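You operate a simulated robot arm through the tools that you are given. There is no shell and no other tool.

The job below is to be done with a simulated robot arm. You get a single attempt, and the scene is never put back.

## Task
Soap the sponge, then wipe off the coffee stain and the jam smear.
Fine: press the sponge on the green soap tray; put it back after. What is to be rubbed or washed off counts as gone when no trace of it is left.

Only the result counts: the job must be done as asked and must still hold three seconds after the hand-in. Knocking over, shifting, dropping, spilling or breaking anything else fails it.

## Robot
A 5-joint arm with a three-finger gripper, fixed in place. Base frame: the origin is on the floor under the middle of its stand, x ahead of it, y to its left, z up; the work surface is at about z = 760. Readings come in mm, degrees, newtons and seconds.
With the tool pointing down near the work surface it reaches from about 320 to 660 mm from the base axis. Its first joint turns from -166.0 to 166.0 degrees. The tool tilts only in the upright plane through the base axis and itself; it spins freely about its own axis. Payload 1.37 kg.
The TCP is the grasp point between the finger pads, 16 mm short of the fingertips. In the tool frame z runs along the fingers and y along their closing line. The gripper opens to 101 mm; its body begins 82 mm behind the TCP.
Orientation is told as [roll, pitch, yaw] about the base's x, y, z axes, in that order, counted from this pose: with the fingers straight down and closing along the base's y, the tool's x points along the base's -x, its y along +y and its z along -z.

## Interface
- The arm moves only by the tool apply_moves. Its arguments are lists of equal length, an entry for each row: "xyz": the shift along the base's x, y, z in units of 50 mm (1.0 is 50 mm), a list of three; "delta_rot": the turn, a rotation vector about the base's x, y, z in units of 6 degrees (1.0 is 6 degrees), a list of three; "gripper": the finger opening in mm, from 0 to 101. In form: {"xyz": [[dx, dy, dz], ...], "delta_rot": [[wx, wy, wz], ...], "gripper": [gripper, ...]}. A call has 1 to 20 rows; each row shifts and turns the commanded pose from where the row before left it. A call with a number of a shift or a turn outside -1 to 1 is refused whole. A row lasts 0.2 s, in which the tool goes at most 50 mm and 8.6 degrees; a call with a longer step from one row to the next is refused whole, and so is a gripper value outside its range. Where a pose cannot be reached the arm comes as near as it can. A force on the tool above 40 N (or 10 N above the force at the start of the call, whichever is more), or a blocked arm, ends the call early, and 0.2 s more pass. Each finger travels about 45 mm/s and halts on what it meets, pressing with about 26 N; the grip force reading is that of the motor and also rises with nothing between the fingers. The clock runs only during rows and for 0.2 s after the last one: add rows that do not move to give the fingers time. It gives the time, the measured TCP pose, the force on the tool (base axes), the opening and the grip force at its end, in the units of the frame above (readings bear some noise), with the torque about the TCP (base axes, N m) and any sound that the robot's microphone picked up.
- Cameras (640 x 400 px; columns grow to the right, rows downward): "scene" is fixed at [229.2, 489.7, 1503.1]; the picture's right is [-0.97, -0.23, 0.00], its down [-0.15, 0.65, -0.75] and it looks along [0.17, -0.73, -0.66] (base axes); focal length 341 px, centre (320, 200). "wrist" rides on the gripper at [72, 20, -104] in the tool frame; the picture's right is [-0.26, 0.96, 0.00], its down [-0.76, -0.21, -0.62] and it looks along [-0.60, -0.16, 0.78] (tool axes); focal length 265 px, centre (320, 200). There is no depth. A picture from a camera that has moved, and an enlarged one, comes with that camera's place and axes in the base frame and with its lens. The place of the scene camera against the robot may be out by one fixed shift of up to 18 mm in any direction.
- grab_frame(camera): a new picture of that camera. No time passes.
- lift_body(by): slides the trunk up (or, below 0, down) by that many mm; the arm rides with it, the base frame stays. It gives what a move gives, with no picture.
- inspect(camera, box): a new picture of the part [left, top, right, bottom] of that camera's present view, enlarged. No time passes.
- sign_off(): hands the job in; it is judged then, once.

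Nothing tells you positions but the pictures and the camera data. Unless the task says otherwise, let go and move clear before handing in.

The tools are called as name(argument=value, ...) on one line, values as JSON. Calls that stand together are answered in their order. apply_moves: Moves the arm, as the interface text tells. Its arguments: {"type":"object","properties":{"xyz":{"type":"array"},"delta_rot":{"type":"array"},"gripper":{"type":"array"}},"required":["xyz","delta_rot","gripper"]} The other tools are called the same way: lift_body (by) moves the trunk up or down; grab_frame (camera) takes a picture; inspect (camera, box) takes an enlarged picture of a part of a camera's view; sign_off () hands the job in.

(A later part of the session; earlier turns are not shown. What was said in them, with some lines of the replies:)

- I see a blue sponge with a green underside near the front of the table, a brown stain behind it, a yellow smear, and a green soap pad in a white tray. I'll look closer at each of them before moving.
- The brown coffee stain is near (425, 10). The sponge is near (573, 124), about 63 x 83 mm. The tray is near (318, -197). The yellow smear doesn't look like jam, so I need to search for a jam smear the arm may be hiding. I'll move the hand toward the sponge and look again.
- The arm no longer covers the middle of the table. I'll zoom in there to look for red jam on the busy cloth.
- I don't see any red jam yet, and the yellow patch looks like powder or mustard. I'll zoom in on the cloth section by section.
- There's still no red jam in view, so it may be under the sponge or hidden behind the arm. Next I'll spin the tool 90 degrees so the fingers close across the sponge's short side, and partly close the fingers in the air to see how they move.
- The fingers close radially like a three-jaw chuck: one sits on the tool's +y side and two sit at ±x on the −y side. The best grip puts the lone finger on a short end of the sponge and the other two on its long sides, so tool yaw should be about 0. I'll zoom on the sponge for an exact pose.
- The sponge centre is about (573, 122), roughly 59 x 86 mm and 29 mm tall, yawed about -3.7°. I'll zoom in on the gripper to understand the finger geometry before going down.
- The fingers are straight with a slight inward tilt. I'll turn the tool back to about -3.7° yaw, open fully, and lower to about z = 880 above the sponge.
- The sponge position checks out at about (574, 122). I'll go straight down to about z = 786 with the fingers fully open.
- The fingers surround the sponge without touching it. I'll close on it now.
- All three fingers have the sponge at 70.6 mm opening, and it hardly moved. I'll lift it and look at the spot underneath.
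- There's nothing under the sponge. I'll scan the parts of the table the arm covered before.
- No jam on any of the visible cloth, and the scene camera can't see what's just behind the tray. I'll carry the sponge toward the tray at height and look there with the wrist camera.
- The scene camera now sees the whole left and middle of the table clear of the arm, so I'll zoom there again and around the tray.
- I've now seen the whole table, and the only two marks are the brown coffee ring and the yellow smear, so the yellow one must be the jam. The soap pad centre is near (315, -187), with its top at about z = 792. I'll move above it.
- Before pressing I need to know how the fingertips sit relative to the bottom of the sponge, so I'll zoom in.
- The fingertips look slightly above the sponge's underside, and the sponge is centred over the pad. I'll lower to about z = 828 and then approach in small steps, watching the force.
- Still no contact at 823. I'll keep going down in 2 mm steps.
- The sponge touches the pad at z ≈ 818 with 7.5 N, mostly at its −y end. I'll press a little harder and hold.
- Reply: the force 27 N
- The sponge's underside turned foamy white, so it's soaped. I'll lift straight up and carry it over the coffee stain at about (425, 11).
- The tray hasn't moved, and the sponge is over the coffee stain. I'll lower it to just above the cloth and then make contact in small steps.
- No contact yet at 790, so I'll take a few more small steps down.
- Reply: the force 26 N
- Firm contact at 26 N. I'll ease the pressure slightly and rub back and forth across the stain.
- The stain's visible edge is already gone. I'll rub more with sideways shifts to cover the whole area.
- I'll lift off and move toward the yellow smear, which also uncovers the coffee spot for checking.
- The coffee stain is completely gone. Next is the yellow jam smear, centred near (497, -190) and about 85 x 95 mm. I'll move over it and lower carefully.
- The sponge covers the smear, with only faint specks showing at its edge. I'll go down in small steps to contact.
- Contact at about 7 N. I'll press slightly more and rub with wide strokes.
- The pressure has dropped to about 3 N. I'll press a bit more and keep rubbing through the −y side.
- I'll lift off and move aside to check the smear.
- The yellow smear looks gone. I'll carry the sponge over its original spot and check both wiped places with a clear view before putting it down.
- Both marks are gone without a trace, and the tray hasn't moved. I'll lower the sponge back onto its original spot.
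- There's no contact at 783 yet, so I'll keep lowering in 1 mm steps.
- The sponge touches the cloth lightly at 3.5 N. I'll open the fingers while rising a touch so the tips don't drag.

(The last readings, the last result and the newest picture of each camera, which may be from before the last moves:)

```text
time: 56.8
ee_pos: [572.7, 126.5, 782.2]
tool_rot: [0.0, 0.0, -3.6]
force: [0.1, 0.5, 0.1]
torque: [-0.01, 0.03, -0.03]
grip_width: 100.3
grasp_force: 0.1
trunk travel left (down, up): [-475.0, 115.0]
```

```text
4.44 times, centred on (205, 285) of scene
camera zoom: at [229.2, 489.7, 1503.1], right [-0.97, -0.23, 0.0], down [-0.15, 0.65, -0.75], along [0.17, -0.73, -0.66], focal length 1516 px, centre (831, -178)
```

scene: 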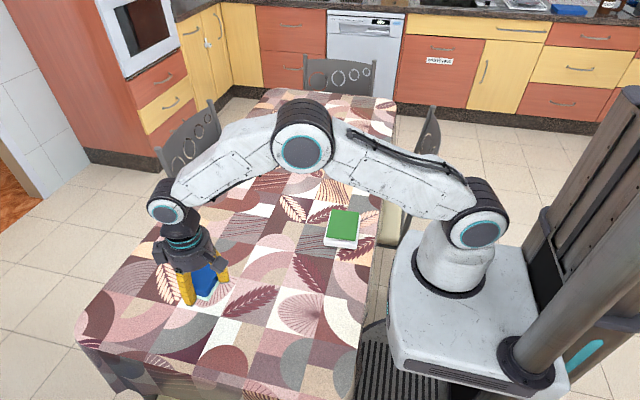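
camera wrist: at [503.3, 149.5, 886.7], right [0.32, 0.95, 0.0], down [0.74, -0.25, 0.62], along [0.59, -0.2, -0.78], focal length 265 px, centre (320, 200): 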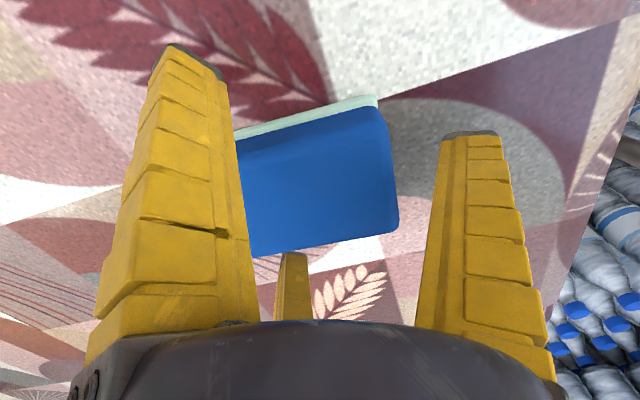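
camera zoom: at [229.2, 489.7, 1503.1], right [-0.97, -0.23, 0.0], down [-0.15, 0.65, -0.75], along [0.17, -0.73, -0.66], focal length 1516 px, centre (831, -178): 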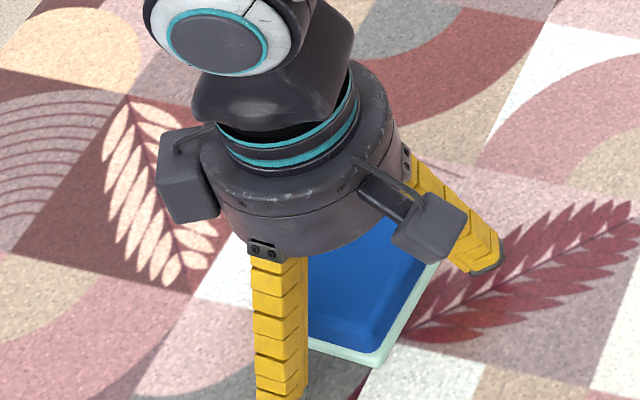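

The sponge is released and lying flat. I'll rise straight up, well clear, and then move back toward the robot for a final look at everything.

apply_moves(xyz=[[0, 0, 0.3], [0, 0, 0.6], [0, 0, 0.8], [0, 0, 0.8], [0, 0, 0.8], [0, 0, 0.8], [-0.4, 0, 0.6], [-0.4, 0, 0.6], [-0.4, 0, 0.6], [0, 0, 0]], delta_rot=[[0, 0, 0], [0, 0, 0], [0, 0, 0], [0, 0, 0], [0, 0, 0], [0, 0, 0], [0, 0, 0], [0, 0, 0], [0, 0, 0], [0, 0, 0]], gripper=[100, 100, 100, 100, 100, 100, 100, 100, 100, 100])

grab_frame(camera="scene")

grab_frame(camera="wrist")

inspect(camera="scene", box=[60, 240, 380, 400])

inspect(camera="scene", box=[180, 180, 380, 330])

```text
time: 59.0
ee_pos: [511.1, 125.3, 1076.2]
tool_rot: [0.0, 0.0, -3.7]
force: [-0.1, -0.6, 0.2]
torque: [0.03, -0.01, -0.03]
grip_width: 99.8
grasp_force: 0.0
trunk travel left (down, up): [-475.0, 115.0]
```

```text
taken
```

scene: 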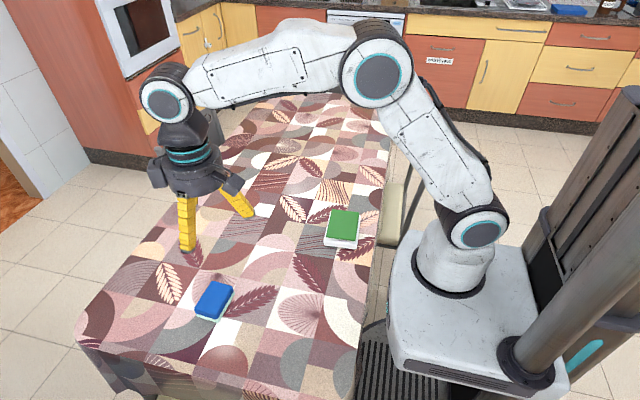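

```text
taken
camera wrist: at [441.6, 148.5, 1181.0], right [0.32, 0.95, 0.0], down [0.74, -0.25, 0.62], along [0.59, -0.2, -0.78], focal length 265 px, centre (320, 200)
```

wrist: 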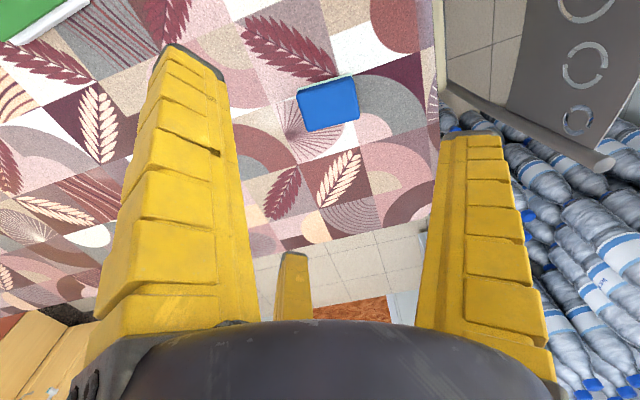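

```text
2.00 times, centred on (220, 320) of scene
camera zoom: at [229.2, 489.7, 1503.1], right [-0.97, -0.23, 0.0], down [-0.15, 0.65, -0.75], along [0.17, -0.73, -0.66], focal length 682 px, centre (520, -40)
```

zoom: 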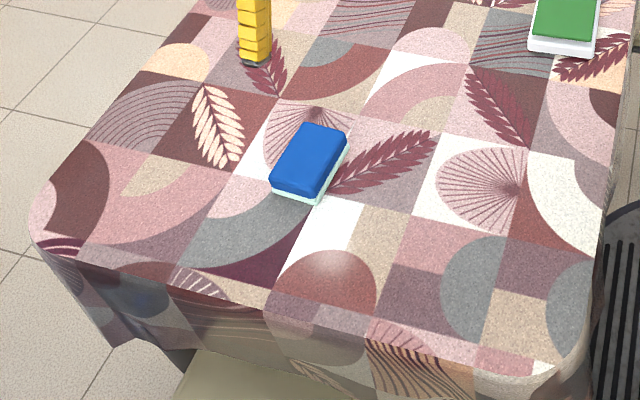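

```text
2.67 times, centred on (280, 255) of scene
camera zoom: at [229.2, 489.7, 1503.1], right [-0.97, -0.23, 0.0], down [-0.15, 0.65, -0.75], along [0.17, -0.73, -0.66], focal length 909 px, centre (427, 53)
```

zoom: 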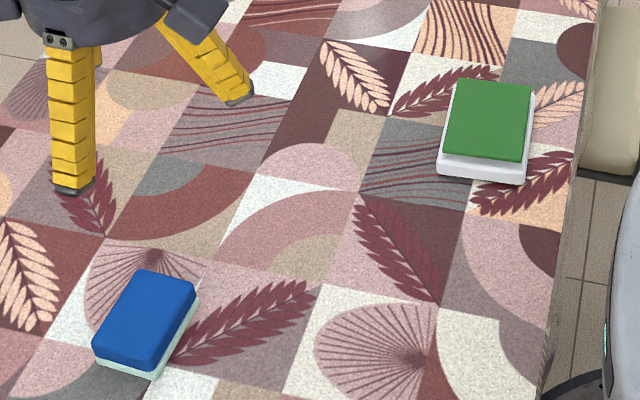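

The sponge is back on its spot, the tray is where it was, and both marks are gone from this angle. I'll take one more look from above with the wrist camera for leftover specks.

apply_moves(xyz=[[-0.3, -0.786, 0], [-0.3, -0.786, 0], [-0.3, -0.786, 0], [-0.3, -0.786, 0], [-0.3, -0.786, 0], [-0.3, -0.786, 0], [0, 0, 0]], delta_rot=[[0, 0, 0], [0, 0, 0], [0, 0, 0], [0, 0, 0], [0, 0, 0], [0, 0, 0], [0, 0, 0]], gripper=[100, 100, 100, 100, 100, 100, 100])

grab_frame(camera="wrist")

inspect(camera="wrist", box=[200, 0, 460, 160])

inspect(camera="wrist", box=[220, 120, 460, 320])

inspect(camera="wrist", box=[400, 0, 640, 150])

inspect(camera="wrist", box=[0, 0, 200, 320])

grab_frame(camera="scene")

```text
time: 60.6
ee_pos: [423.6, -110.7, 1078.2]
tool_rot: [-0.1, 0.0, -3.6]
force: [-0.5, 0.7, -0.6]
torque: [-0.02, 0.02, -0.01]
grip_width: 99.7
grasp_force: 0.1
trunk travel left (down, up): [-475.0, 115.0]
```

```text
taken
camera wrist: at [352.8, -87.5, 1182.2], right [0.32, 0.95, 0.0], down [0.74, -0.25, 0.62], along [0.59, -0.2, -0.78], focal length 265 px, centre (320, 200)
```

wrist: 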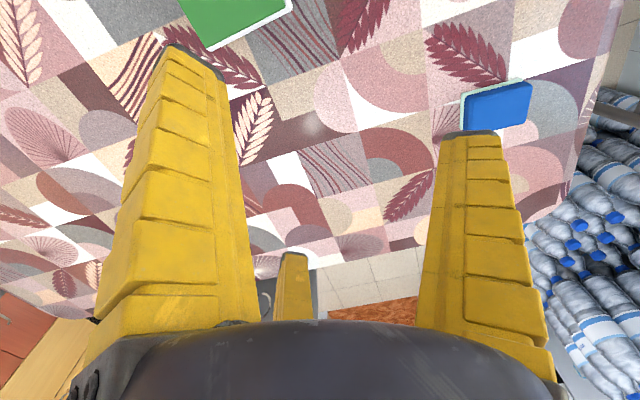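

```text
2.46 times, centred on (330, 80) of wrist
camera zoom: at [352.8, -87.5, 1182.2], right [0.32, 0.95, 0.0], down [0.74, -0.25, 0.62], along [0.59, -0.2, -0.78], focal length 653 px, centre (295, 495)
```

zoom: 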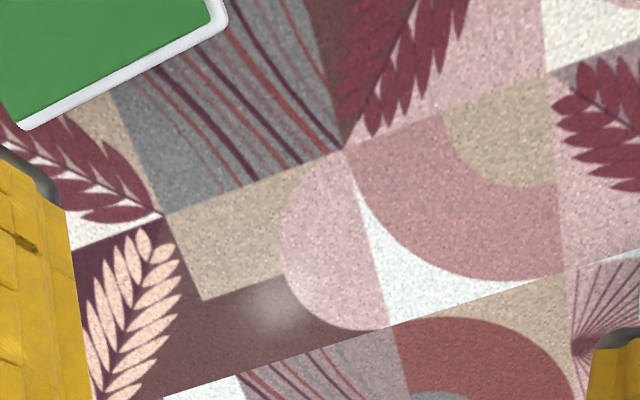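

```text
2.00 times, centred on (340, 220) of wrist
camera zoom: at [352.8, -87.5, 1182.2], right [0.32, 0.95, 0.0], down [0.74, -0.25, 0.62], along [0.59, -0.2, -0.78], focal length 531 px, centre (280, 160)
```

zoom: 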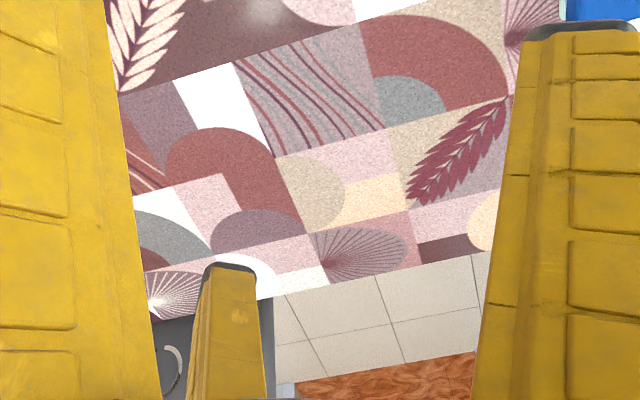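

```text
2.67 times, centred on (520, 75) of wrist
camera zoom: at [352.8, -87.5, 1182.2], right [0.32, 0.95, 0.0], down [0.74, -0.25, 0.62], along [0.59, -0.2, -0.78], focal length 708 px, centre (-213, 533)
```

zoom: 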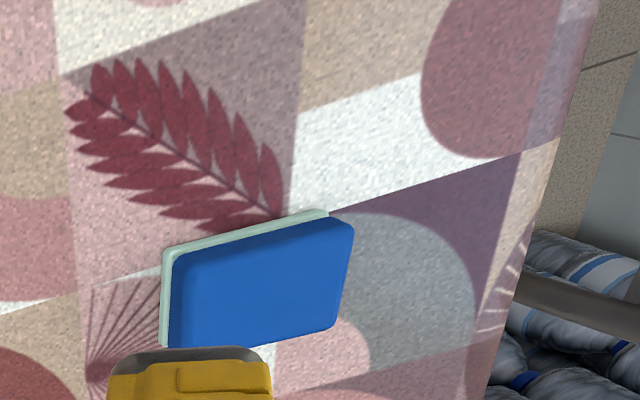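

```text
1.25 times, centred on (100, 160) of wrist
camera zoom: at [352.8, -87.5, 1182.2], right [0.32, 0.95, 0.0], down [0.74, -0.25, 0.62], along [0.59, -0.2, -0.78], focal length 332 px, centre (595, 250)
```

zoom: 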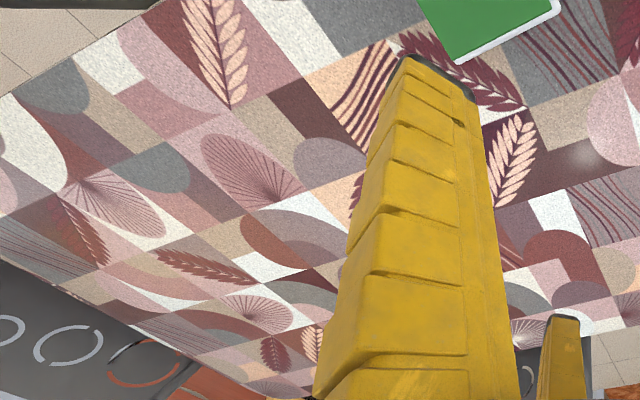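

```text
taken
```

scene: 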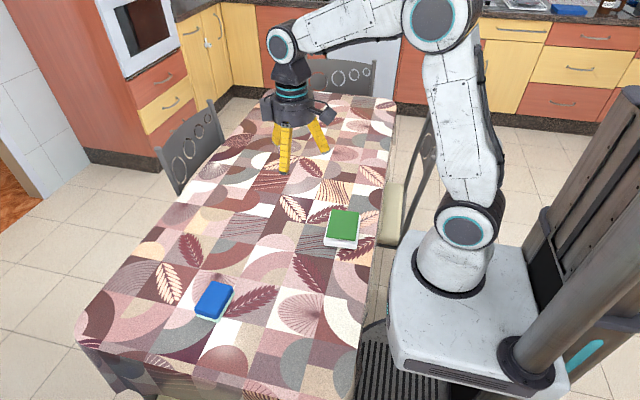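

Both wiped spots are clean from above; the faint bright patch moves with the camera, so it's a lamp reflection and not residue. The sponge is back in place, the tray hasn't moved and the hand is clear, so I'm handing in.

sign_off()

```text
The job is handed in.
```

I soaped the sponge on the green tray, wiped off the coffee stain and a yellow smear, and put the sponge back within about 5 mm of where it started. In the final pictures there was no trace of either mark and the tray was where it had been. I let go of the sponge, moved the hand clear and handed the job in.

**Jam smear:** I took the yellow smear to be the jam because it was the only mark on the table besides the coffee stain. I looked over the whole cloth for a red one, including under the sponge and around the tray, and found none. If the yellow mark was something else, I never found the jam.
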